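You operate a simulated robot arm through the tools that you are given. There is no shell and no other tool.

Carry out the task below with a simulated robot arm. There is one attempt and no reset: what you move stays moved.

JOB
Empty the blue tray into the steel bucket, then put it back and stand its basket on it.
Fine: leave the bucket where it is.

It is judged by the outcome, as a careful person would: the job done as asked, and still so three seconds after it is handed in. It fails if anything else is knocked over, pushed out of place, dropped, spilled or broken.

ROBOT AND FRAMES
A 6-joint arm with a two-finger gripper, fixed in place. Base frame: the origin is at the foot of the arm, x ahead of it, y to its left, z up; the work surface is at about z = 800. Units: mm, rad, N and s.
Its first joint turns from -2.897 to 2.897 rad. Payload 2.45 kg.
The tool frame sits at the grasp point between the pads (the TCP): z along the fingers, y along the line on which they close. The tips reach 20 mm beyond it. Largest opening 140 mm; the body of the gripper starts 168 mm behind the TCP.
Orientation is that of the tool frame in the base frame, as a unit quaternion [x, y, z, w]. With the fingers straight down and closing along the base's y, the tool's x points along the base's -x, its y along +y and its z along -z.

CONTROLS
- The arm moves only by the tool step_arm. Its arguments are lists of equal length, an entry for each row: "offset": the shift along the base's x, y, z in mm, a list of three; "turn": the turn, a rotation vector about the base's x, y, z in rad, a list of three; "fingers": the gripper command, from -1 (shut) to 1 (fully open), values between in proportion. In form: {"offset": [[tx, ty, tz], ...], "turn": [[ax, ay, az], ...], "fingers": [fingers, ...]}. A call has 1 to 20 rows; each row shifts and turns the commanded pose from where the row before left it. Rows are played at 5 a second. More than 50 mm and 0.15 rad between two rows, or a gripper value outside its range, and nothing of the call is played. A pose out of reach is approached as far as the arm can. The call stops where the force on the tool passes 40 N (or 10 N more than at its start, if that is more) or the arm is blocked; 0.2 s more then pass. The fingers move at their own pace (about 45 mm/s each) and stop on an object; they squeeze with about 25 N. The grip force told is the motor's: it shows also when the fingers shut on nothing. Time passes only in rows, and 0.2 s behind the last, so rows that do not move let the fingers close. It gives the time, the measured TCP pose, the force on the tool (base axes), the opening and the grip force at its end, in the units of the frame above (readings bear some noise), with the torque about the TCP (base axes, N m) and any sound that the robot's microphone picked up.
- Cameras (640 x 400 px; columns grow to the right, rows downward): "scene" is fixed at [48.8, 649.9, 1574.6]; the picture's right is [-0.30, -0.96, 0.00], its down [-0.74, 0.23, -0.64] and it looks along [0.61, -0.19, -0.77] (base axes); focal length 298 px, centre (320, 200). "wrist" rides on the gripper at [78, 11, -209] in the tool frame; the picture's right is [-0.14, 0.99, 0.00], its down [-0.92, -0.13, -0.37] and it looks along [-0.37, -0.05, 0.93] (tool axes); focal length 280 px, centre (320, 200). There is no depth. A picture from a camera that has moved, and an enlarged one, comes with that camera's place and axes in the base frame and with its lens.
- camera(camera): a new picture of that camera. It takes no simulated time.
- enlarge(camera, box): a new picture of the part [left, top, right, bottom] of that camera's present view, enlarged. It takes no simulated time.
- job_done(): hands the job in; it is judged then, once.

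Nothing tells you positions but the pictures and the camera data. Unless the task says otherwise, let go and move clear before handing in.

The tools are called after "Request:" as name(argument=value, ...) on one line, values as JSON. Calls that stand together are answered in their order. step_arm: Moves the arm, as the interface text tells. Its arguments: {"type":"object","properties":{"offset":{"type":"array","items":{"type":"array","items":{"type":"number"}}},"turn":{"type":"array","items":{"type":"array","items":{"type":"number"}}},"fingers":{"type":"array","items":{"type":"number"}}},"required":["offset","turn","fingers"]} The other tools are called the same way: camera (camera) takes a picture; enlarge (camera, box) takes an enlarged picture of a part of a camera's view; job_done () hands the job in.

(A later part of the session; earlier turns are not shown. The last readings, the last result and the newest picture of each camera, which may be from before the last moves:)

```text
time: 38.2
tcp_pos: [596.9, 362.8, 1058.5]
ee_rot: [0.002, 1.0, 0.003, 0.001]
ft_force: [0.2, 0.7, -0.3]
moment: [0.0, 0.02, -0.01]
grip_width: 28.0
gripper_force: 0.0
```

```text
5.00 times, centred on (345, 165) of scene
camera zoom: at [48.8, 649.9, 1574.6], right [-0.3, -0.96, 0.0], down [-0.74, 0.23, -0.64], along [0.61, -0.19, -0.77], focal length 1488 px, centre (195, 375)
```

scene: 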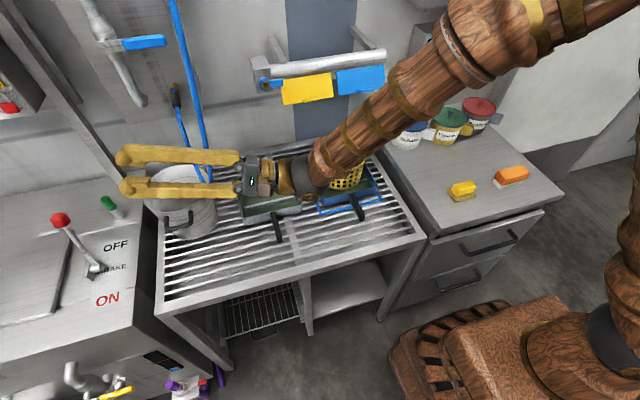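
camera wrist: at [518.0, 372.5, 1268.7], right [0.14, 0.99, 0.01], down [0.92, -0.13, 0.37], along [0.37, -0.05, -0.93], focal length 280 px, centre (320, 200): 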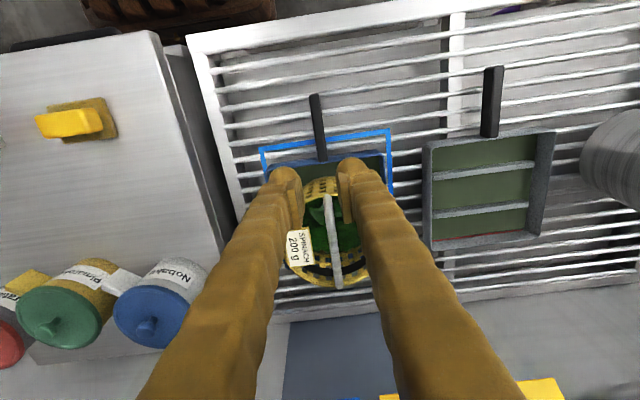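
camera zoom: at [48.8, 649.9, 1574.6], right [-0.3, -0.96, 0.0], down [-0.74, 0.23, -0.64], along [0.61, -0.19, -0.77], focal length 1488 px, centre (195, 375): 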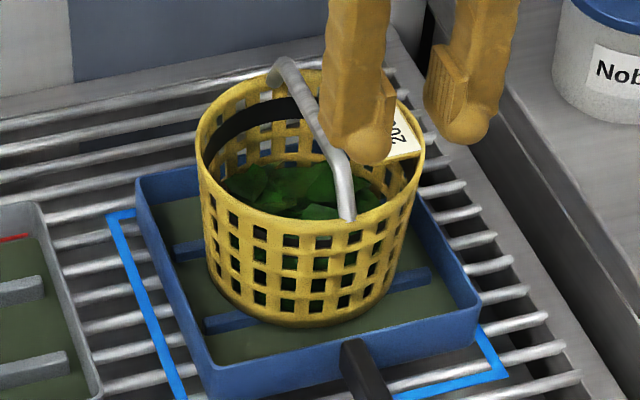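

The bail's centre is at about (713, 366.5) with its top around z 960-968, running along x. I'll move above it and check the alignment before descending.

Request:
step_arm(offset=[[38.7, 1.2, 0], [38.7, 1.2, 0], [38.7, 1.2, 0], [0, 0, -30]], turn=[[0, 0, 0], [0, 0, 0], [0, 0, 0], [0, 0, 0]], fingers=[-0.5, -0.5, -0.5, -0.5])

Request:
camera(camera="wrist")

Request:
enlarge(camera="wrist", box=[260, 130, 380, 250])

Request:
enlarge(camera="scene", box=[290, 100, 400, 200])

```text
time: 39.2
tcp_pos: [712.6, 371.6, 1030.6]
ee_rot: [0.001, 1.0, 0.003, 0.001]
ft_force: [-0.3, 0.5, 0.3]
moment: [0.02, -0.01, 0.02]
grip_width: 34.6
gripper_force: 0.1
```

```text
taken
camera wrist: at [633.0, 381.5, 1240.7], right [0.14, 0.99, 0.01], down [0.92, -0.13, 0.37], along [0.37, -0.04, -0.93], focal length 280 px, centre (320, 200)
```

wrist: 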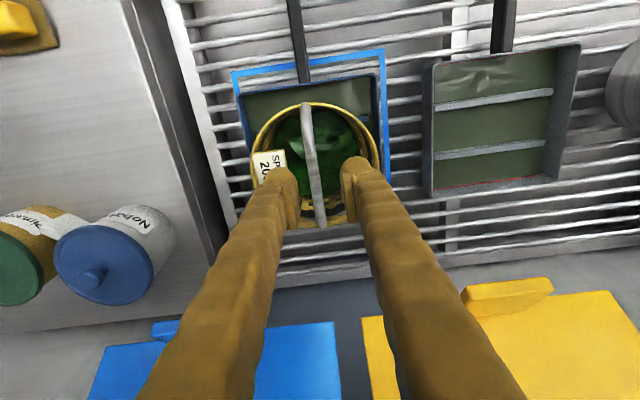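

```text
3.33 times, centred on (320, 190) of wrist
camera zoom: at [633.0, 381.5, 1240.7], right [0.14, 0.99, 0.01], down [0.92, -0.13, 0.37], along [0.37, -0.04, -0.93], focal length 935 px, centre (320, 233)
```

zoom: 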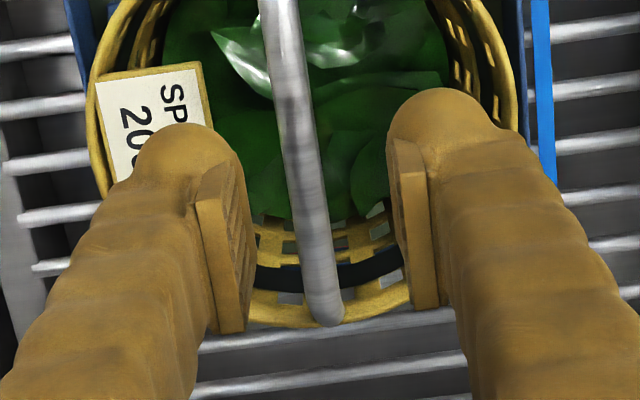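

```text
4.00 times, centred on (345, 150) of scene
camera zoom: at [48.8, 649.9, 1574.6], right [-0.3, -0.96, 0.0], down [-0.74, 0.23, -0.64], along [0.61, -0.19, -0.77], focal length 1190 px, centre (220, 400)
```

zoom: 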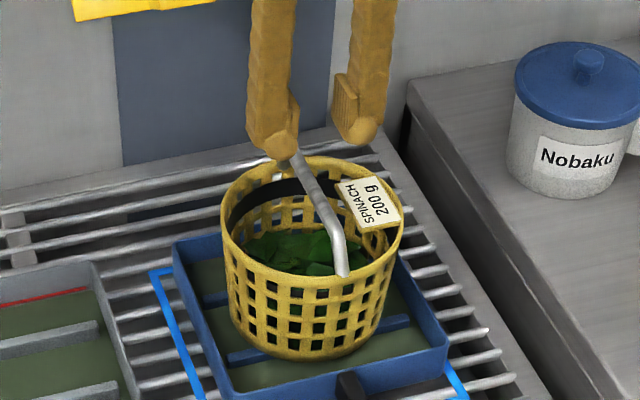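

The image shows the bail about 6 mm to the -y side of the finger centre. I'll shift by -5.5 mm in y and descend partway, then check again.

Request:
step_arm(offset=[[0, -5.5, 0], [0, 0, -15], [0, 0, -15], [0, 0, 0]], turn=[[0, 0, 0], [0, 0, 0], [0, 0, 0], [0, 0, 0]], fingers=[-0.5, -0.5, -0.5, -0.5])

Request:
enlarge(camera="wrist", box=[260, 130, 380, 250])

Request:
enlarge(camera="scene", box=[290, 100, 400, 200])

```text
time: 40.2
tcp_pos: [711.4, 366.6, 1000.7]
ee_rot: [0.001, 1.0, 0.004, 0.002]
ft_force: [1.2, -0.1, -0.2]
moment: [0.02, -0.02, 0.04]
grip_width: 35.0
gripper_force: 0.0
```

```text
3.33 times, centred on (320, 190) of wrist
camera zoom: at [631.8, 374.7, 1210.4], right [0.14, 0.99, 0.01], down [0.92, -0.13, 0.37], along [0.37, -0.04, -0.93], focal length 935 px, centre (320, 233)
```

zoom: 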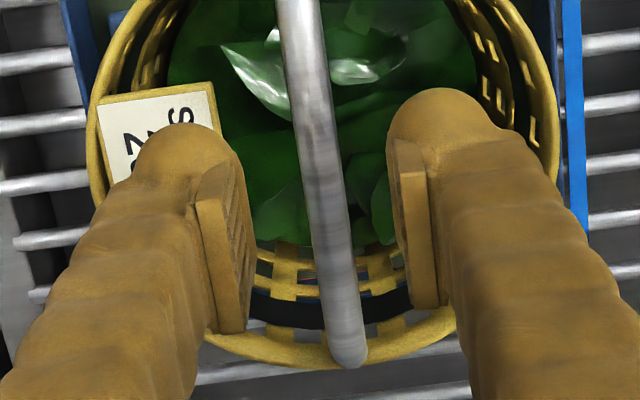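

```text
4.00 times, centred on (345, 150) of scene
camera zoom: at [48.8, 649.9, 1574.6], right [-0.3, -0.96, 0.0], down [-0.74, 0.23, -0.64], along [0.61, -0.19, -0.77], focal length 1190 px, centre (220, 400)
```

zoom: 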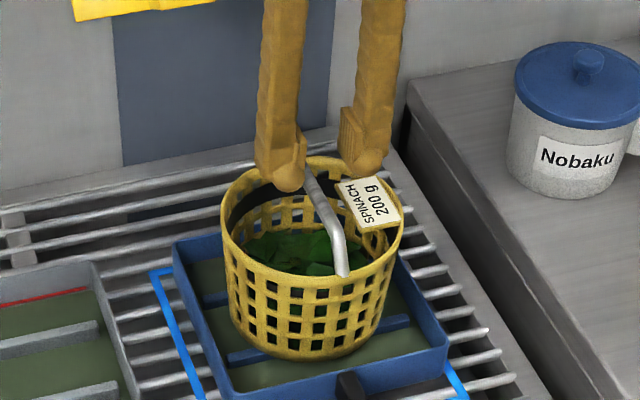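

Alignment is within about 1 mm. I'll descend to z≈962 so the bail sits inside the pads, then close.

Request:
step_arm(offset=[[0, 0, -12], [0, 0, -12], [0, 0, -12], [0, 0, 0]], turn=[[0, 0, 0], [0, 0, 0], [0, 0, 0], [0, 0, 0]], fingers=[-0.5, -0.5, -0.5, -0.5])

Request:
enlarge(camera="wrist", box=[260, 130, 380, 250])

Request:
enlarge(camera="scene", box=[290, 100, 400, 200])

```text
time: 41.2
tcp_pos: [713.2, 364.0, 964.2]
ee_rot: [0.001, 1.0, 0.004, 0.002]
ft_force: [-0.1, 0.1, -0.2]
moment: [0.0, -0.01, 0.02]
grip_width: 34.9
gripper_force: 0.1
```

```text
3.33 times, centred on (320, 190) of wrist
camera zoom: at [633.3, 373.2, 1174.0], right [0.14, 0.99, 0.01], down [0.92, -0.13, 0.37], along [0.37, -0.04, -0.93], focal length 935 px, centre (320, 233)
```

zoom: 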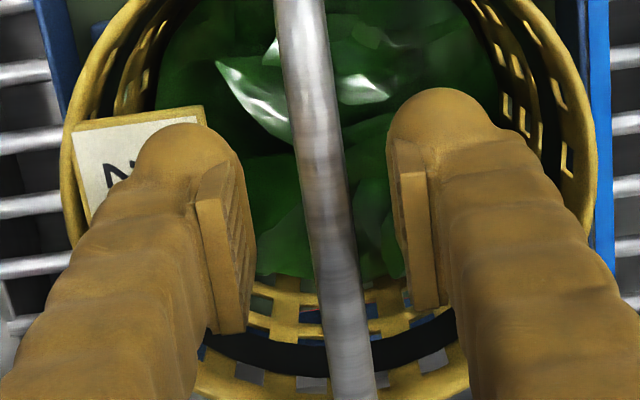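

```text
4.00 times, centred on (345, 150) of scene
camera zoom: at [48.8, 649.9, 1574.6], right [-0.3, -0.96, 0.0], down [-0.74, 0.23, -0.64], along [0.61, -0.19, -0.77], focal length 1190 px, centre (220, 400)
```

zoom: 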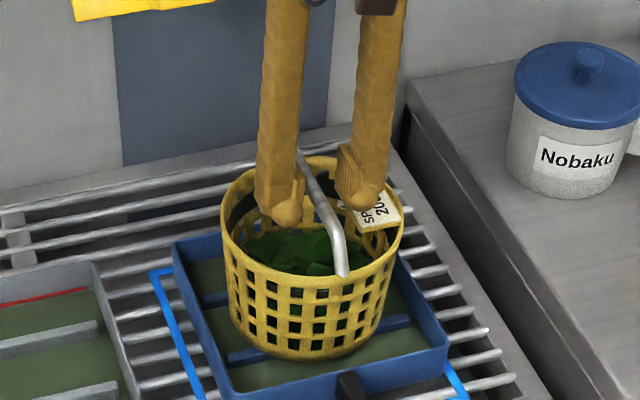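

The bail is between the pads near TCP depth. I'll nudge +1.5 mm in y and close.

Request:
step_arm(offset=[[0, 1.5, -2], [0, 0, 0], [0, 0, 0], [0, 0, 0], [0, 0, 0]], turn=[[0, 0, 0], [0, 0, 0], [0, 0, 0], [0, 0, 0], [0, 0, 0]], fingers=[-0.6, -0.85, -1, -1, -1])

Request:
enlarge(camera="wrist", box=[260, 130, 380, 250])

```text
time: 42.4
tcp_pos: [712.2, 364.4, 961.9]
ee_rot: [0.002, 1.0, 0.003, 0.002]
ft_force: [0.1, 0.7, 0.3]
moment: [0.05, -0.03, -0.02]
grip_width: 11.0
gripper_force: 24.8
```

```text
3.33 times, centred on (320, 190) of wrist
camera zoom: at [633.6, 374.6, 1172.1], right [0.14, 0.99, 0.01], down [0.92, -0.13, 0.37], along [0.37, -0.04, -0.93], focal length 935 px, centre (320, 233)
```

zoom: 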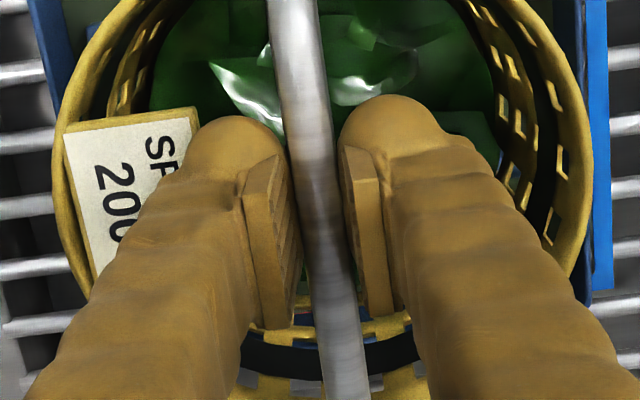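

Gripped at 11 mm. I'll lift slowly and check the weight and hang.

Request:
step_arm(offset=[[0, 0, 3], [0, 0, 5], [0, 0, 8], [0, 0, 12], [0, 0, 12], [0, 0, 0]], turn=[[0, 0, 0], [0, 0, 0], [0, 0, 0], [0, 0, 0], [0, 0, 0], [0, 0, 0]], fingers=[-1, -1, -1, -1, -1, -1])

Request:
camera(camera="scene")

Request:
enlarge(camera="scene", box=[290, 100, 400, 220])

```text
time: 43.8
tcp_pos: [712.8, 365.5, 1000.1]
ee_rot: [0.001, 1.0, 0.004, 0.002]
ft_force: [-0.3, -0.9, -4.1]
moment: [0.01, 0.02, -0.02]
grip_width: 10.1
gripper_force: 24.9
```

```text
taken
```

scene: 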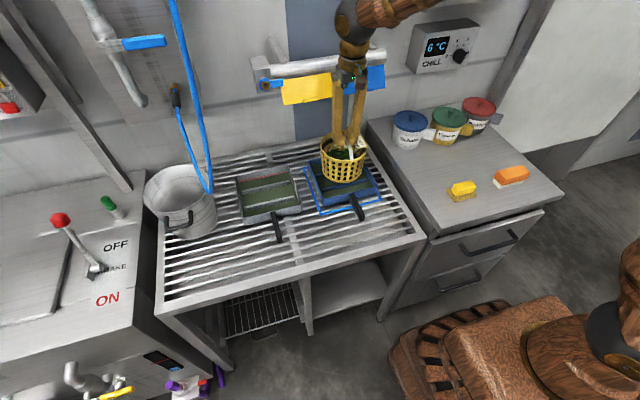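

```text
3.33 times, centred on (345, 160) of scene
camera zoom: at [48.8, 649.9, 1574.6], right [-0.3, -0.96, 0.0], down [-0.74, 0.23, -0.64], along [0.61, -0.19, -0.77], focal length 992 px, centre (237, 333)
```

zoom: 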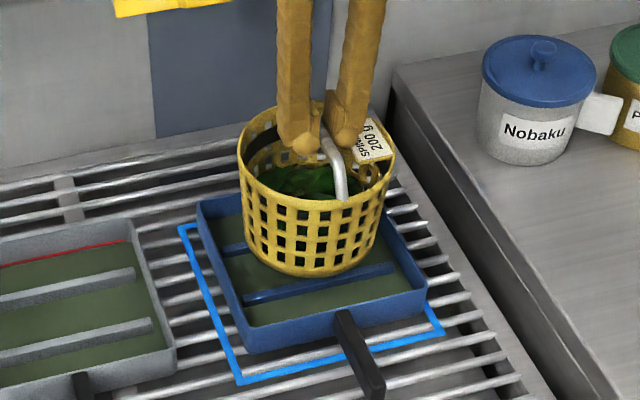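

The basket weighs about 0.42 kg and hangs level. I'll raise it further, then carry it to a free slat area between the two handles at about (525, 505).

Request:
step_arm(offset=[[0, 0, 15], [0, 0, 20], [0, 0, 10]], turn=[[0, 0, 0], [0, 0, 0], [0, 0, 0]], fingers=[-1, -1, -1])

Request:
step_arm(offset=[[-10, 8, 0], [-20, 15, 0], [-25, 19, 0], [-25, 19, 0], [-25, 19, 0], [-25, 19, 0], [-25, 19, 0], [-20, 14, 0], [-12, 9, 0], [0, 0, 0], [0, 0, 0]], turn=[[0, 0, 0], [0, 0, 0], [0, 0, 0], [0, 0, 0], [0, 0, 0], [0, 0, 0], [0, 0, 0], [0, 0, 0], [0, 0, 0], [0, 0, 0], [0, 0, 0]], fingers=[-1, -1, -1, -1, -1, -1, -1, -1, -1, -1, -1])

Request:
camera(camera="scene")

Request:
camera(camera="wrist")

```text
time: 44.6
tcp_pos: [713.6, 363.9, 1047.1]
ee_rot: [0.001, 1.0, 0.004, 0.002]
ft_force: [-0.1, -0.5, -4.2]
moment: [0.0, 0.0, -0.03]
grip_width: 10.6
gripper_force: 25.3
```

```text
time: 47.0
tcp_pos: [524.8, 506.9, 1046.7]
ee_rot: [0.001, 1.0, 0.004, 0.001]
ft_force: [0.1, 0.3, -4.1]
moment: [-0.02, 0.0, 0.0]
grip_width: 10.3
gripper_force: 24.9
```

```text
taken
```

scene: 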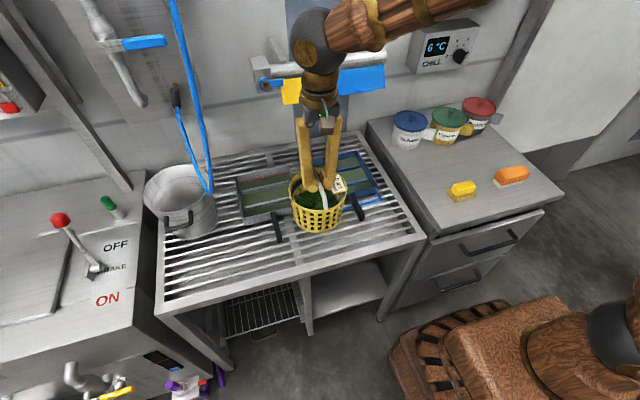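

```text
taken
camera wrist: at [444.9, 516.6, 1256.8], right [0.14, 0.99, 0.01], down [0.92, -0.13, 0.37], along [0.37, -0.04, -0.93], focal length 280 px, centre (320, 200)
```

wrist: 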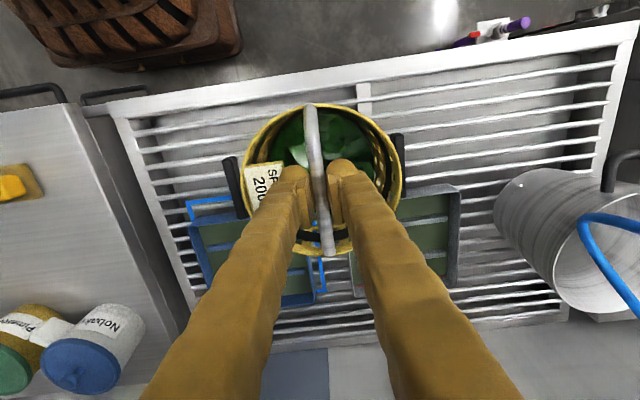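

Nothing is below the basket except slats. I'll lower it, first quickly to just above contact, then in small steps while watching the force.

Request:
step_arm(offset=[[0, 0, -15], [0, 0, -20], [0, 0, -20], [0, 0, -20], [0, 0, -10], [0, 0, 0]], turn=[[0, 0, 0], [0, 0, 0], [0, 0, 0], [0, 0, 0], [0, 0, 0], [0, 0, 0]], fingers=[-1, -1, -1, -1, -1, -1])

Request:
enlarge(camera="scene", box=[230, 130, 400, 250])

```text
time: 48.4
tcp_pos: [523.8, 505.4, 963.0]
ee_rot: [0.002, 1.0, 0.004, 0.001]
ft_force: [-0.4, 0.0, -4.7]
moment: [-0.02, 0.02, 0.03]
grip_width: 10.9
gripper_force: 25.2
```

```text
3.33 times, centred on (315, 190) of scene
camera zoom: at [48.8, 649.9, 1574.6], right [-0.3, -0.96, 0.0], down [-0.74, 0.23, -0.64], along [0.61, -0.19, -0.77], focal length 992 px, centre (337, 233)
```

zoom: 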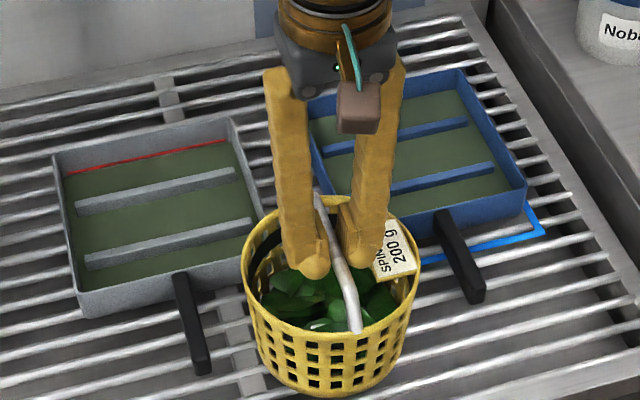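

Request:
step_arm(offset=[[0, 0, -3], [0, 0, -3], [0, 0, -2], [0, 0, 0]], turn=[[0, 0, 0], [0, 0, 0], [0, 0, 0], [0, 0, 0]], fingers=[-1, -1, -1, -1])

Request:
step_arm(offset=[[0, 0, -2], [0, 0, -2], [0, 0, 0]], turn=[[0, 0, 0], [0, 0, 0], [0, 0, 0]], fingers=[-1, -1, -1])

```text
time: 49.4
tcp_pos: [525.4, 506.9, 955.5]
ee_rot: [0.001, 1.0, 0.004, 0.002]
ft_force: [0.1, -0.2, -4.4]
moment: [0.0, 0.0, 0.06]
grip_width: 10.6
gripper_force: 25.3
```

```text
time: 50.2
tcp_pos: [525.4, 506.6, 949.8]
ee_rot: [0.001, 1.0, 0.003, 0.002]
ft_force: [0.4, -0.4, -3.9]
moment: [0.0, 0.01, 0.01]
grip_width: 10.5
gripper_force: 24.6
```

Request:
step_arm(offset=[[0, 0, -2], [0, 0, -2], [0, 0, 0]], turn=[[0, 0, 0], [0, 0, 0], [0, 0, 0]], fingers=[-1, -1, -1])

```text
time: 51.0
tcp_pos: [525.4, 506.8, 946.2]
ee_rot: [0.001, 1.0, 0.003, 0.002]
ft_force: [-0.9, 0.6, -4.4]
moment: [0.02, 0.02, -0.01]
grip_width: 10.8
gripper_force: 24.5
```

Request:
step_arm(offset=[[0, 0, -2], [0, 0, -1], [0, 0, 0]], turn=[[0, 0, 0], [0, 0, 0], [0, 0, 0]], fingers=[-1, -1, -1])

Request:
step_arm(offset=[[0, 0, -2], [0, 0, -1], [0, 0, 0]], turn=[[0, 0, 0], [0, 0, 0], [0, 0, 0]], fingers=[-1, -1, -1])

```text
time: 51.8
tcp_pos: [525.8, 506.1, 943.1]
ee_rot: [0.001, 1.0, 0.005, 0.002]
ft_force: [-2.6, 5.2, 11.6]
moment: [0.05, -0.35, 0.12]
grip_width: 10.4
gripper_force: 25.3
```

```text
time: 52.6
tcp_pos: [526.1, 506.4, 940.6]
ee_rot: [0.001, 1.0, 0.003, 0.002]
ft_force: [3.8, -1.5, 20.9]
moment: [-0.04, -0.39, -0.06]
grip_width: 10.6
gripper_force: 25.1
```

Contact occurred near z≈944.5 and I'm pressing slightly. I'll raise 3.5 mm to neutral, then open.

Request:
step_arm(offset=[[0, 0, 2], [0, 0, 1.5], [0, 0, 0]], turn=[[0, 0, 0], [0, 0, 0], [0, 0, 0]], fingers=[-1, -1, -1])

```text
time: 53.4
tcp_pos: [524.9, 506.1, 944.1]
ee_rot: [-0.001, 1.0, 0.003, 0.002]
ft_force: [-0.6, -0.7, -4.7]
moment: [0.0, 0.03, -0.41]
grip_width: 10.3
gripper_force: 25.0
```

Request:
step_arm(offset=[[0, 0, -1], [0, 0, 0]], turn=[[0, 0, 0], [0, 0, 0]], fingers=[-1, -1])

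```text
time: 54.0
tcp_pos: [525.1, 505.9, 942.8]
ee_rot: [0.001, 1.0, 0.003, 0.001]
ft_force: [0.1, 0.1, -3.8]
moment: [0.0, 0.01, -0.42]
grip_width: 9.9
gripper_force: 24.7
```

Request:
step_arm(offset=[[0, 0, -1], [0, 0, 0]], turn=[[0, 0, 0], [0, 0, 0]], fingers=[-1, -1])

Request:
enlarge(camera="scene", box=[250, 160, 380, 260])

```text
time: 54.6
tcp_pos: [525.1, 506.1, 941.5]
ee_rot: [0.0, 1.0, 0.005, 0.002]
ft_force: [-0.1, 0.2, -4.4]
moment: [-0.01, 0.0, -0.44]
grip_width: 9.6
gripper_force: 25.3
```

```text
4.00 times, centred on (315, 210) of scene
camera zoom: at [48.8, 649.9, 1574.6], right [-0.3, -0.96, 0.0], down [-0.74, 0.23, -0.64], along [0.61, -0.19, -0.77], focal length 1190 px, centre (340, 160)
```

zoom: 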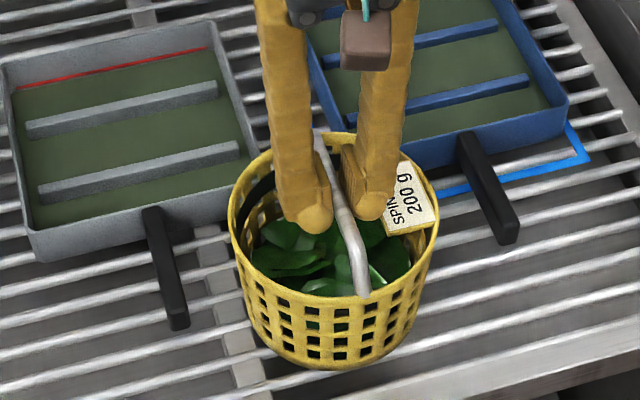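

Request:
step_arm(offset=[[0, 0, -1], [0, 0, 0]], turn=[[0, 0, 0], [0, 0, 0]], fingers=[-1, -1])

Request:
enlarge(camera="wrist", box=[240, 90, 400, 270])

```text
time: 55.2
tcp_pos: [524.1, 506.6, 940.3]
ee_rot: [0.001, 1.0, 0.005, 0.002]
ft_force: [-5.9, -0.7, 18.3]
moment: [0.04, -0.07, 0.0]
grip_width: 10.9
gripper_force: 25.3
```

```text
2.22 times, centred on (320, 180) of wrist
camera zoom: at [445.6, 515.7, 1150.6], right [0.14, 0.99, 0.01], down [0.92, -0.13, 0.37], along [0.37, -0.04, -0.93], focal length 623 px, centre (320, 244)
```

zoom: 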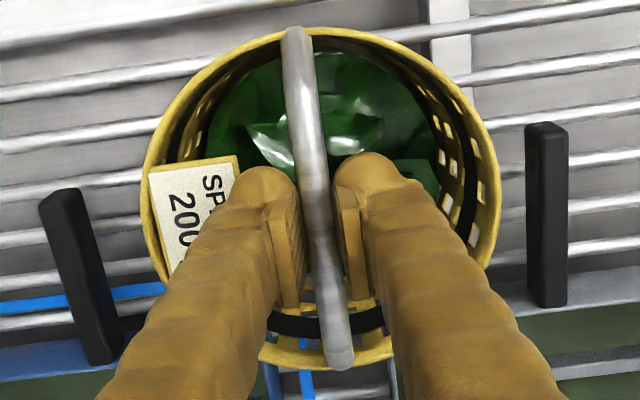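

Contact is stiff at about z 940.8. I'll raise 0.6 mm to reduce the load and then open the fingers gently.

Request:
step_arm(offset=[[0, 0, 0.6], [0, 0, 0]], turn=[[0, 0, 0], [0, 0, 0]], fingers=[-1, -1])

```text
time: 55.8
tcp_pos: [526.1, 505.5, 940.6]
ee_rot: [0.001, 1.0, 0.004, 0.001]
ft_force: [-5.7, 0.6, 10.3]
moment: [0.03, 0.04, 0.0]
grip_width: 10.7
gripper_force: 25.6
```

Request:
step_arm(offset=[[0, 0, 0.5], [0, 0, 0], [0, 0, 0], [0, 0, 0]], turn=[[0, 0, 0], [0, 0, 0], [0, 0, 0], [0, 0, 0]], fingers=[-1, -0.75, -0.55, -0.5])

Request:
enlarge(camera="wrist", box=[240, 90, 400, 270])

Request:
enlarge(camera="scene", box=[250, 160, 380, 260])

```text
time: 56.8
tcp_pos: [526.9, 506.2, 940.3]
ee_rot: [0.0, 1.0, 0.003, 0.002]
ft_force: [0.1, -0.1, -0.6]
moment: [0.0, -0.04, 0.01]
grip_width: 35.1
gripper_force: 0.1
```

```text
2.22 times, centred on (320, 180) of wrist
camera zoom: at [446.2, 516.0, 1151.1], right [0.14, 0.99, 0.01], down [0.92, -0.13, 0.37], along [0.37, -0.04, -0.93], focal length 623 px, centre (320, 244)
```

zoom: 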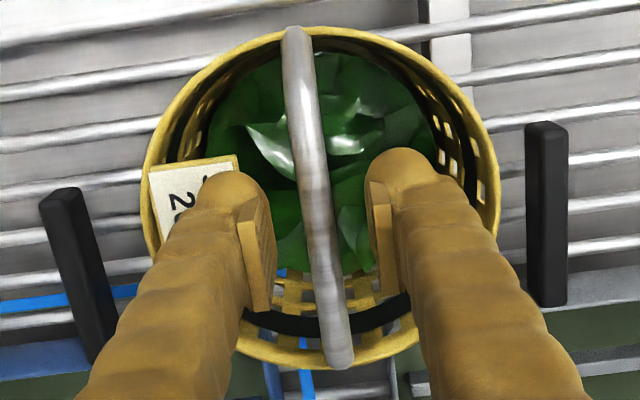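

```text
4.00 times, centred on (315, 210) of scene
camera zoom: at [48.8, 649.9, 1574.6], right [-0.3, -0.96, 0.0], down [-0.74, 0.23, -0.64], along [0.61, -0.19, -0.77], focal length 1190 px, centre (340, 160)
```

zoom: 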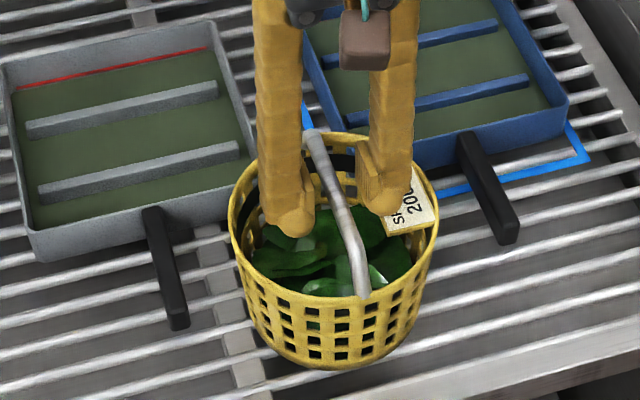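

The basket is standing free on the slats and the fingers are open. I'll rise straight up and look at the tray contents.

Request:
step_arm(offset=[[0, 0, 10], [0, 0, 20], [0, 0, 30], [0, 0, 40], [0, 0, 30]], turn=[[0, 0, 0], [0, 0, 0], [0, 0, 0], [0, 0, 0], [0, 0, 0]], fingers=[-0.5, -0.5, -0.5, -0.5, -0.5])

Request:
step_arm(offset=[[5, -20, 0], [10, -30, 0], [10, -30, 0], [10, -30, 0], [10, -20, 0], [0, -10, 0]], turn=[[0, 0, 0], [0, 0, 0], [0, 0, 0], [0, 0, 0], [0, 0, 0], [0, 0, 0]], fingers=[-0.5, -0.5, -0.5, -0.5, -0.5, -0.5])

Request:
camera(camera="wrist")

Request:
enlarge(camera="wrist", box=[230, 80, 410, 260])

Request:
camera(camera="scene")

Request:
enlarge(camera="scene", box=[290, 130, 390, 220])

```text
time: 58.0
tcp_pos: [524.8, 503.2, 1071.0]
ee_rot: [0.001, 1.0, 0.003, 0.002]
ft_force: [-0.1, 0.5, 0.8]
moment: [0.0, -0.01, 0.0]
grip_width: 35.1
gripper_force: 0.0
```

```text
time: 59.4
tcp_pos: [571.8, 367.1, 1074.4]
ee_rot: [0.001, 1.0, 0.004, 0.002]
ft_force: [0.1, 0.2, -0.2]
moment: [0.0, 0.0, 0.04]
grip_width: 34.9
gripper_force: 0.1
```

```text
taken
camera wrist: at [492.0, 376.9, 1282.6], right [0.14, 0.99, 0.01], down [0.92, -0.13, 0.37], along [0.37, -0.04, -0.93], focal length 280 px, centre (320, 200)
```

wrist: 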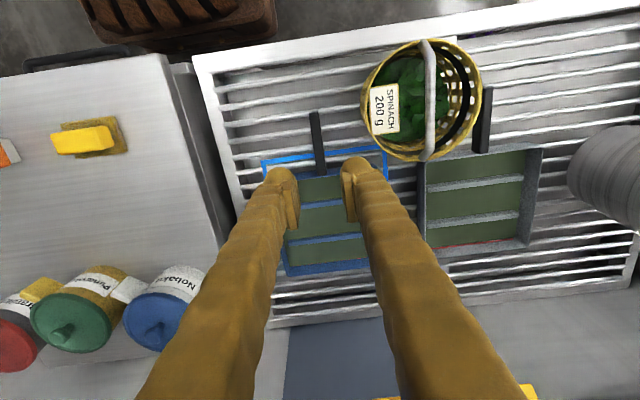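

```text
2.22 times, centred on (320, 170) of wrist
camera zoom: at [492.0, 376.9, 1282.6], right [0.14, 0.99, 0.01], down [0.92, -0.13, 0.37], along [0.37, -0.04, -0.93], focal length 623 px, centre (320, 267)
```

zoom: 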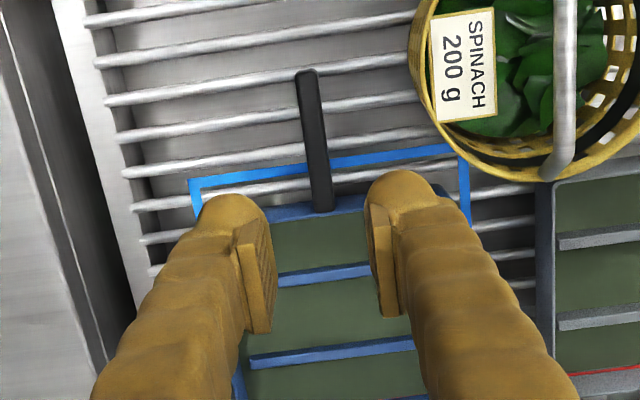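

```text
taken
```

scene: 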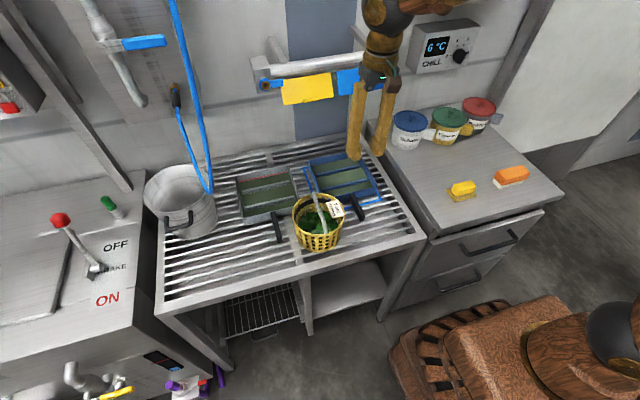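

```text
4.44 times, centred on (340, 175) of scene
camera zoom: at [48.8, 649.9, 1574.6], right [-0.3, -0.96, 0.0], down [-0.74, 0.23, -0.64], along [0.61, -0.19, -0.77], focal length 1323 px, centre (231, 311)
```

zoom: 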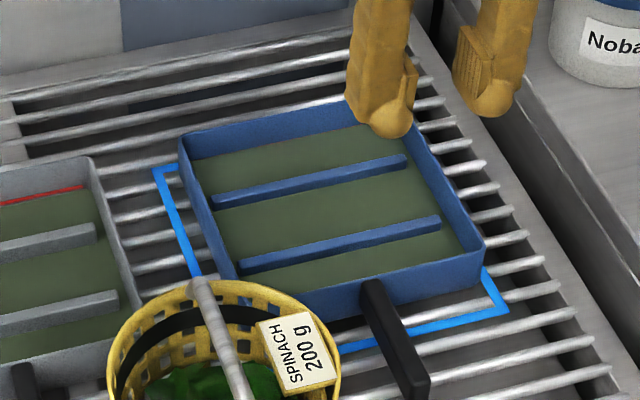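

The blue tray now stands clear, with olive liquid between its ribs well below the rim. I'll go above the handle at about (598, 366.5) with fingers moderately open and descend partway to check alignment.

Request:
step_arm(offset=[[13, 0, -20], [13, 0, -30], [0, 0, -40], [0, 0, -40], [0, 0, -35], [0, 0, 0]], turn=[[0, 0, 0], [0, 0, 0], [0, 0, 0], [0, 0, 0], [0, 0, 0], [0, 0, 0]], fingers=[-0.3, -0.3, -0.3, -0.3, -0.3, -0.3])

Request:
enlarge(camera="wrist", box=[220, 90, 420, 270])

Request:
enlarge(camera="scene", box=[290, 130, 400, 230])

```text
time: 60.8
tcp_pos: [593.2, 365.1, 905.2]
ee_rot: [0.001, 1.0, 0.003, 0.002]
ft_force: [0.4, -0.7, -0.1]
moment: [-0.02, -0.01, -0.01]
grip_width: 49.0
gripper_force: 0.1
```

```text
2.22 times, centred on (320, 180) of wrist
camera zoom: at [514.8, 376.0, 1114.5], right [0.14, 0.99, 0.01], down [0.92, -0.13, 0.37], along [0.37, -0.04, -0.93], focal length 623 px, centre (320, 244)
```

zoom: 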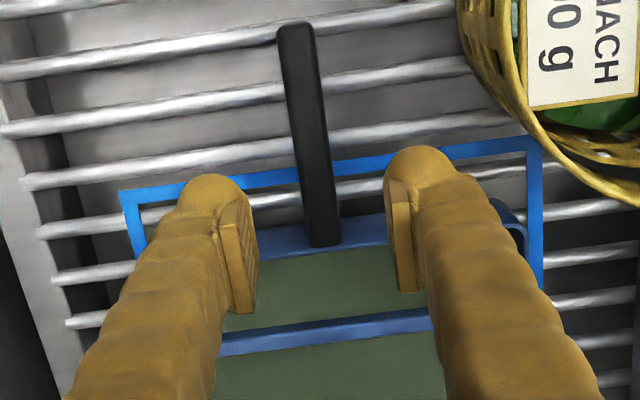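

```text
4.00 times, centred on (345, 180) of scene
camera zoom: at [48.8, 649.9, 1574.6], right [-0.3, -0.96, 0.0], down [-0.74, 0.23, -0.64], along [0.61, -0.19, -0.77], focal length 1190 px, centre (220, 280)
```

zoom: 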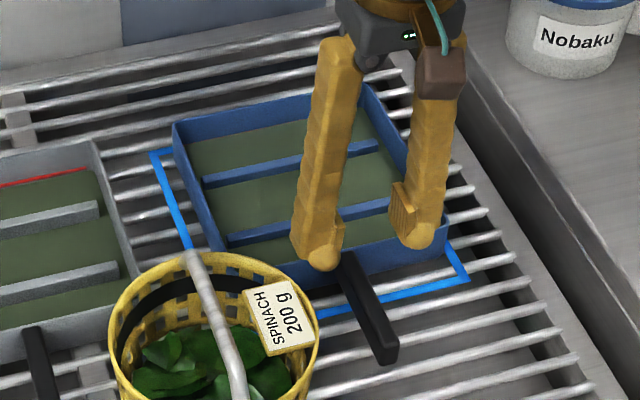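

The handle is about 2 mm to -y of centre and the tray's front wall is at x≈628. I'll adjust to x≈600 and y -2, and descend so the pads straddle the handle.

Request:
step_arm(offset=[[5, -2, -15], [0, 0, -20], [0, 0, -20], [0, 0, -12], [0, 0, -5], [0, 0, 0]], turn=[[0, 0, 0], [0, 0, 0], [0, 0, 0], [0, 0, 0], [0, 0, 0], [0, 0, 0]], fingers=[-0.3, -0.3, -0.3, -0.3, -0.3, -0.3])

Request:
enlarge(camera="wrist", box=[220, 90, 420, 270])

Request:
enlarge(camera="scene", box=[290, 130, 400, 230])

```text
time: 62.2
tcp_pos: [601.0, 364.1, 836.7]
ee_rot: [0.001, 1.0, 0.003, 0.002]
ft_force: [-0.8, -0.4, -0.7]
moment: [0.01, -0.01, 0.02]
grip_width: 48.7
gripper_force: 0.0
```

```text
2.22 times, centred on (320, 180) of wrist
camera zoom: at [521.3, 373.1, 1046.5], right [0.14, 0.99, 0.01], down [0.92, -0.13, 0.37], along [0.37, -0.04, -0.93], focal length 623 px, centre (320, 244)
```

zoom: 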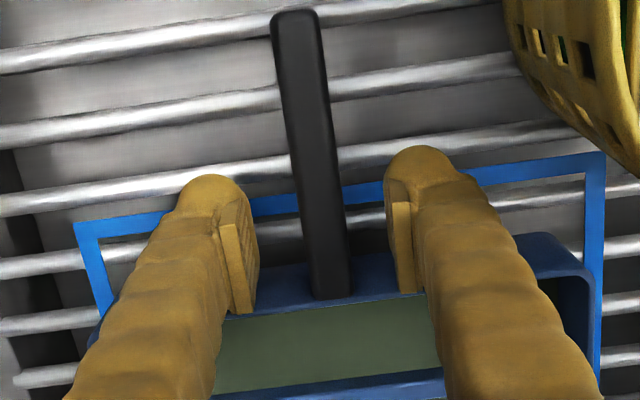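

```text
4.00 times, centred on (345, 180) of scene
camera zoom: at [48.8, 649.9, 1574.6], right [-0.3, -0.96, 0.0], down [-0.74, 0.23, -0.64], along [0.61, -0.19, -0.77], focal length 1190 px, centre (220, 280)
```

zoom: 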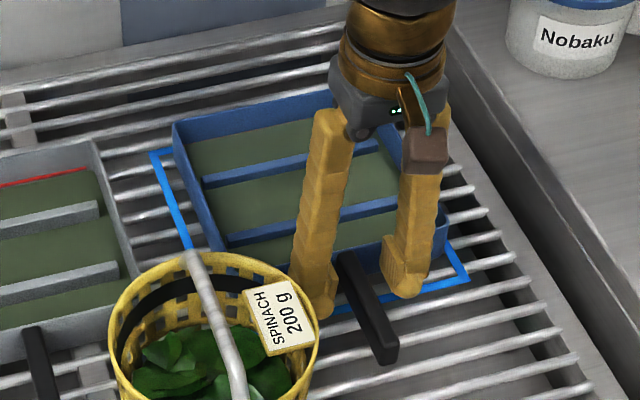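

Centred within 1 mm. I'll lower 3 mm more and close on the handle.

Request:
step_arm(offset=[[0, 0.8, -3], [0, 0, 0], [0, 0, 0], [0, 0, 0], [0, 0, 0], [0, 0, 0]], turn=[[0, 0, 0], [0, 0, 0], [0, 0, 0], [0, 0, 0], [0, 0, 0], [0, 0, 0]], fingers=[-0.5, -0.7, -0.9, -1, -1, -1])

Request:
enlarge(camera="wrist", box=[220, 90, 420, 270])

```text
time: 63.6
tcp_pos: [601.4, 364.5, 832.4]
ee_rot: [0.001, 1.0, 0.004, 0.001]
ft_force: [0.9, 0.4, 0.0]
moment: [0.02, -0.02, 0.11]
grip_width: 15.0
gripper_force: 25.4
```

```text
2.22 times, centred on (320, 180) of wrist
camera zoom: at [520.7, 374.8, 1042.5], right [0.14, 0.99, 0.01], down [0.92, -0.13, 0.37], along [0.37, -0.04, -0.93], focal length 623 px, centre (320, 244)
```

zoom: 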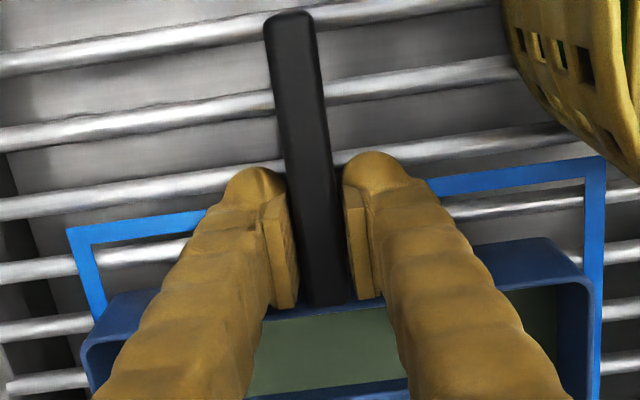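

The handle is gripped (15 mm, 25 N). I'll try a very small lift and check force, moment and tray tilt.

Request:
step_arm(offset=[[0, 0, 1], [0, 0, 1], [0, 0, 1], [0, 0, 0]], turn=[[0, 0, 0], [0, 0, 0], [0, 0, 0], [0, 0, 0]], fingers=[-1, -1, -1, -1])

Request:
enlarge(camera="scene", box=[290, 130, 400, 230])

```text
time: 64.6
tcp_pos: [600.0, 362.8, 834.8]
ee_rot: [0.001, 1.0, 0.003, 0.002]
ft_force: [0.1, 0.3, -3.5]
moment: [0.01, 0.43, -0.04]
grip_width: 14.9
gripper_force: 24.8
```

```text
4.00 times, centred on (345, 180) of scene
camera zoom: at [48.8, 649.9, 1574.6], right [-0.3, -0.96, 0.0], down [-0.74, 0.23, -0.64], along [0.61, -0.19, -0.77], focal length 1190 px, centre (220, 280)
```

zoom: 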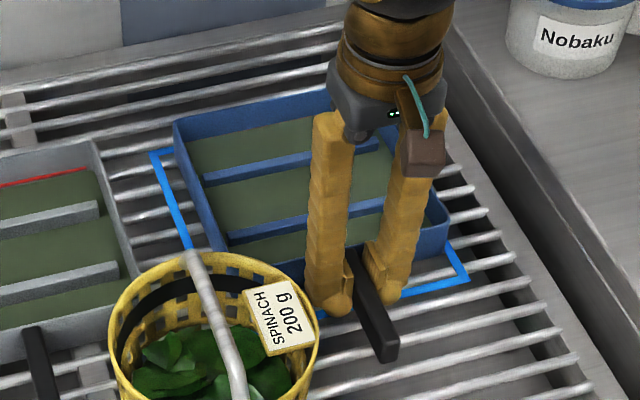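

About 3.5 N with a moment of 0.43 N·m means the whole tray is light and held. I'll lift a bit more and look for slipping.

Request:
step_arm(offset=[[0, 0, 2], [0, 0, 3], [0, 0, 5], [0, 0, 5], [0, 0, 0]], turn=[[0, 0, 0], [0, 0, 0], [0, 0, 0], [0, 0, 0], [0, 0, 0]], fingers=[-1, -1, -1, -1, -1])

Request:
enlarge(camera="scene", box=[290, 130, 400, 230])

Request:
enlarge(camera="wrist", box=[200, 90, 440, 290])

```text
time: 65.8
tcp_pos: [600.4, 364.5, 849.4]
ee_rot: [0.0, 1.0, 0.004, 0.002]
ft_force: [-0.3, 0.5, -4.3]
moment: [-0.02, 0.45, -0.03]
grip_width: 14.8
gripper_force: 24.9
```

```text
4.00 times, centred on (345, 180) of scene
camera zoom: at [48.8, 649.9, 1574.6], right [-0.3, -0.96, 0.0], down [-0.74, 0.23, -0.64], along [0.61, -0.19, -0.77], focal length 1190 px, centre (220, 280)
```

zoom: 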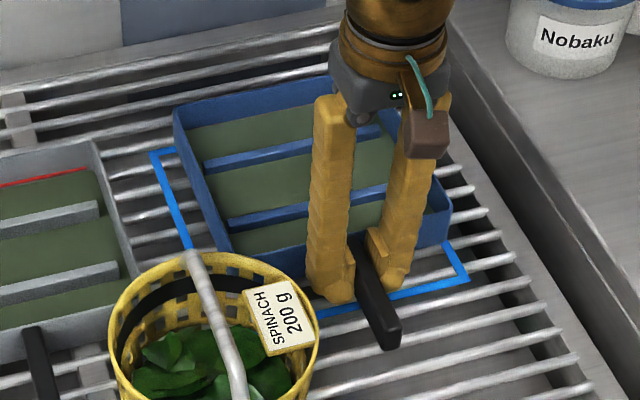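

```text
2.00 times, centred on (320, 190) of wrist
camera zoom: at [522.0, 374.0, 1060.0], right [0.14, 0.99, 0.01], down [0.92, -0.13, 0.37], along [0.37, -0.04, -0.93], focal length 561 px, centre (320, 220)
```

zoom: 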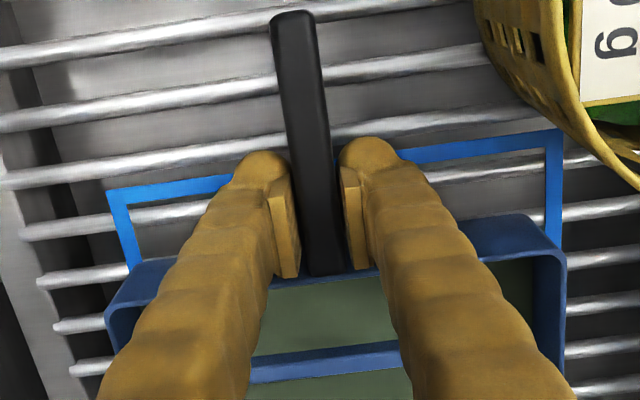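

The tray is fully lifted and level, with no slip. I'll raise it smoothly to about z=1058, above the basket's bail and the bucket rim.

Request:
step_arm(offset=[[0, 0, 8], [0, 0, 14], [0, 0, 20], [0, 0, 24], [0, 0, 24], [0, 0, 24], [0, 0, 24], [0, 0, 24], [0, 0, 20], [0, 0, 14], [0, 0, 8], [0, 0, 4], [0, 0, 0]], turn=[[0, 0, 0], [0, 0, 0], [0, 0, 0], [0, 0, 0], [0, 0, 0], [0, 0, 0], [0, 0, 0], [0, 0, 0], [0, 0, 0], [0, 0, 0], [0, 0, 0], [0, 0, 0], [0, 0, 0]], fingers=[-1, -1, -1, -1, -1, -1, -1, -1, -1, -1, -1, -1, -1])

Request:
camera(camera="scene")

Request:
enlarge(camera="scene", box=[270, 70, 410, 200])

Request:
camera(camera="wrist")

```text
time: 68.6
tcp_pos: [600.6, 364.2, 1058.4]
ee_rot: [0.001, 1.0, 0.003, 0.001]
ft_force: [-0.6, 0.7, -3.9]
moment: [-0.02, 0.42, 0.0]
grip_width: 14.9
gripper_force: 24.6
```

```text
taken
```

scene: 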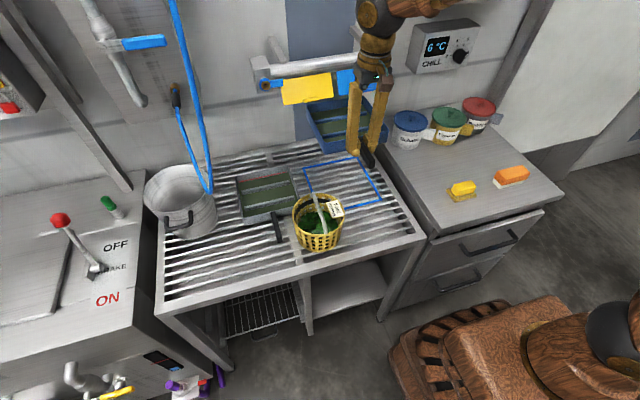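

```text
3.08 times, centred on (340, 135) of scene
camera zoom: at [48.8, 649.9, 1574.6], right [-0.3, -0.96, 0.0], down [-0.74, 0.23, -0.64], along [0.61, -0.19, -0.77], focal length 916 px, centre (258, 400)
```

zoom: 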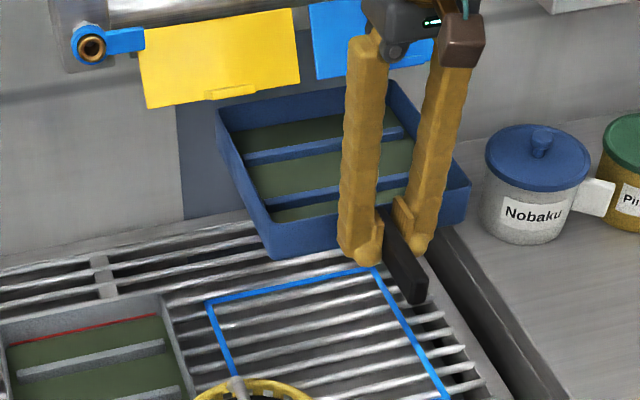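

```text
taken
camera wrist: at [522.5, 374.4, 1267.7], right [0.14, 0.99, 0.01], down [0.92, -0.13, 0.37], along [0.37, -0.04, -0.93], focal length 280 px, centre (320, 200)
```

wrist: 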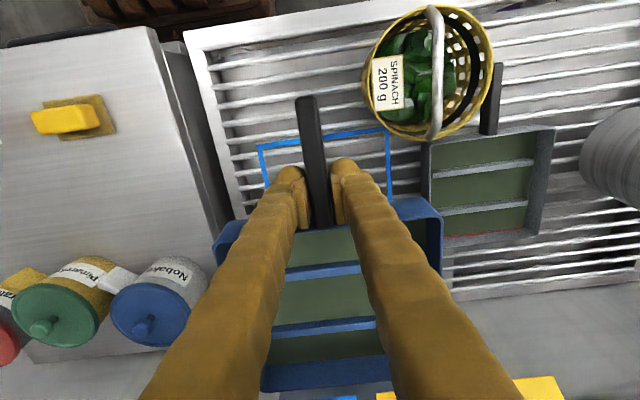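

The tray is level and steady at z≈1058. I'll carry it slowly, swinging its heading to +y near the robot so it stays well clear of the hose.

Request:
step_arm(offset=[[-4.8, 1.5, 0], [-8.6, 2.6, 0], [-11.5, 3.5, 0], [-12.4, 3.8, 0], [-12.4, 3.8, 0], [-12.4, 3.8, 0], [-12.4, 3.8, 0], [-12.4, 3.8, 0], [-12.4, 3.8, 0], [-12.4, 3.8, 0], [-12.4, 3.8, 0], [-12.4, 3.8, 0], [-8.6, 2.6, 0], [-4.8, 1.5, 0], [0, 0, 0]], turn=[[0, 0, 0.05], [0, 0, 0.09], [0, 0, 0.12], [0, 0, 0.13], [0, 0, 0.13], [0, 0, 0.13], [0, 0, 0.13], [0, 0, 0.13], [0, 0, 0.13], [0, 0, 0.13], [0, 0, 0.13], [0, 0, 0.13], [0, 0, 0.09], [0, 0, 0.05], [0, 0, 0]], fingers=[-1, -1, -1, -1, -1, -1, -1, -1, -1, -1, -1, -1, -1, -1, -1])

Request:
camera(camera="scene")

Request:
camera(camera="wrist")

```text
time: 71.8
tcp_pos: [459.4, 404.7, 1045.9]
ee_rot: [-0.701, 0.713, 0.004, -0.01]
ft_force: [-0.4, -0.1, -4.2]
moment: [-0.46, 0.03, 0.03]
grip_width: 15.0
gripper_force: 24.9
```

```text
taken
```

scene: 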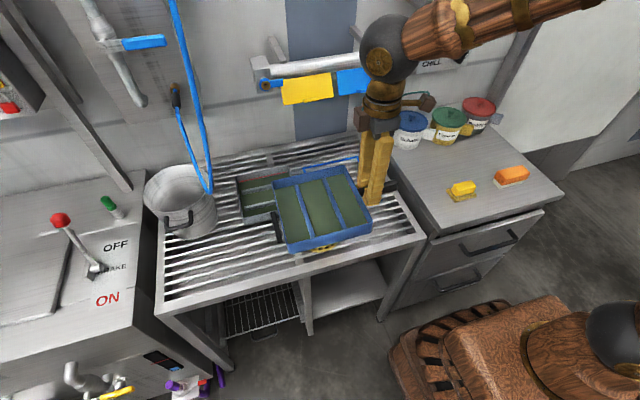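

```text
taken
camera wrist: at [450.4, 329.1, 1257.1], right [-0.99, 0.15, 0.02], down [0.15, 0.92, 0.36], along [0.04, 0.36, -0.93], focal length 280 px, centre (320, 200)
```

wrist: 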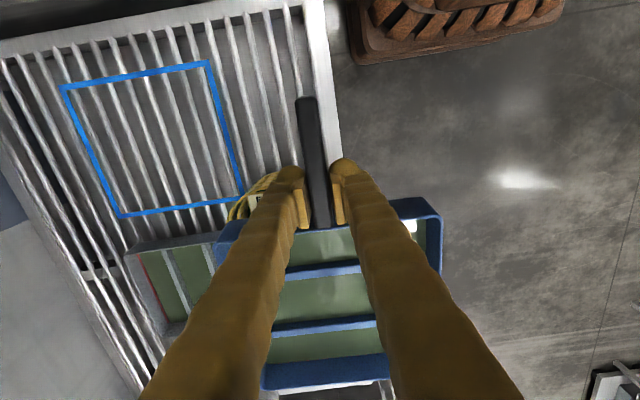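

The tray is level to within about 1°, with the arm slightly low near its inner reach limit. I'll continue outward along +y at moderate speed, which relieves that.

Request:
step_arm(offset=[[-2, 8, 0], [-6, 18, 0], [-8, 25, 0], [-9, 28, 0], [-9, 28, 0], [-8, 28, 0], [-7, 28, 0], [-6, 27, 0], [-5, 28, 0], [-4, 28, 0], [-3, 26, 0], [-2, 18, 0], [-1, 12, 0], [0, 8, 0], [0, 0, 0]], turn=[[0, 0, 0], [0, 0, 0], [0, 0, 0], [0, 0, 0], [0, 0, 0], [0, 0, 0], [0, 0, 0], [0, 0, 0], [0, 0, 0], [0, 0, 0], [0, 0, 0], [0, 0, 0], [0, 0, 0], [0, 0, 0], [0, 0, 0]], fingers=[-1, -1, -1, -1, -1, -1, -1, -1, -1, -1, -1, -1, -1, -1, -1])

Request:
camera(camera="scene")

Request:
camera(camera="wrist")

```text
time: 75.0
tcp_pos: [381.3, 720.6, 1057.1]
ee_rot: [-0.707, 0.707, 0.004, -0.001]
ft_force: [0.2, 1.0, -3.5]
moment: [-0.44, 0.01, 0.02]
grip_width: 14.9
gripper_force: 24.9
```

```text
taken
```

scene: 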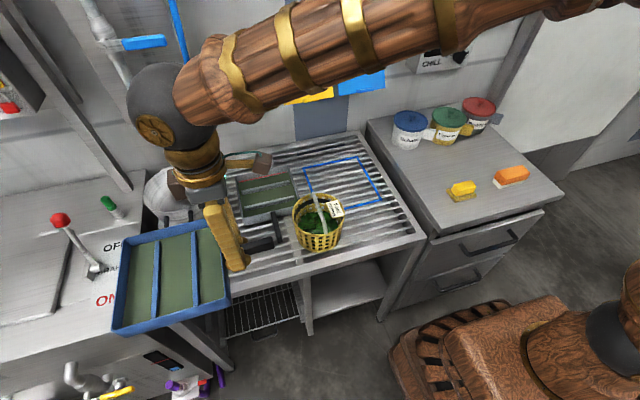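

```text
taken
camera wrist: at [371.0, 642.1, 1267.1], right [-0.99, 0.14, 0.01], down [0.13, 0.92, 0.37], along [0.04, 0.37, -0.93], focal length 280 px, centre (320, 200)
```

wrist: 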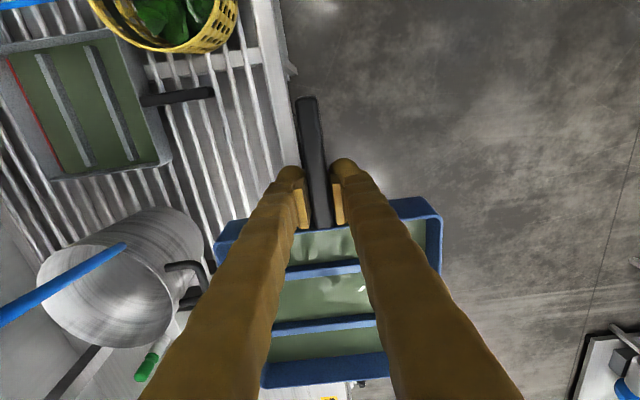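

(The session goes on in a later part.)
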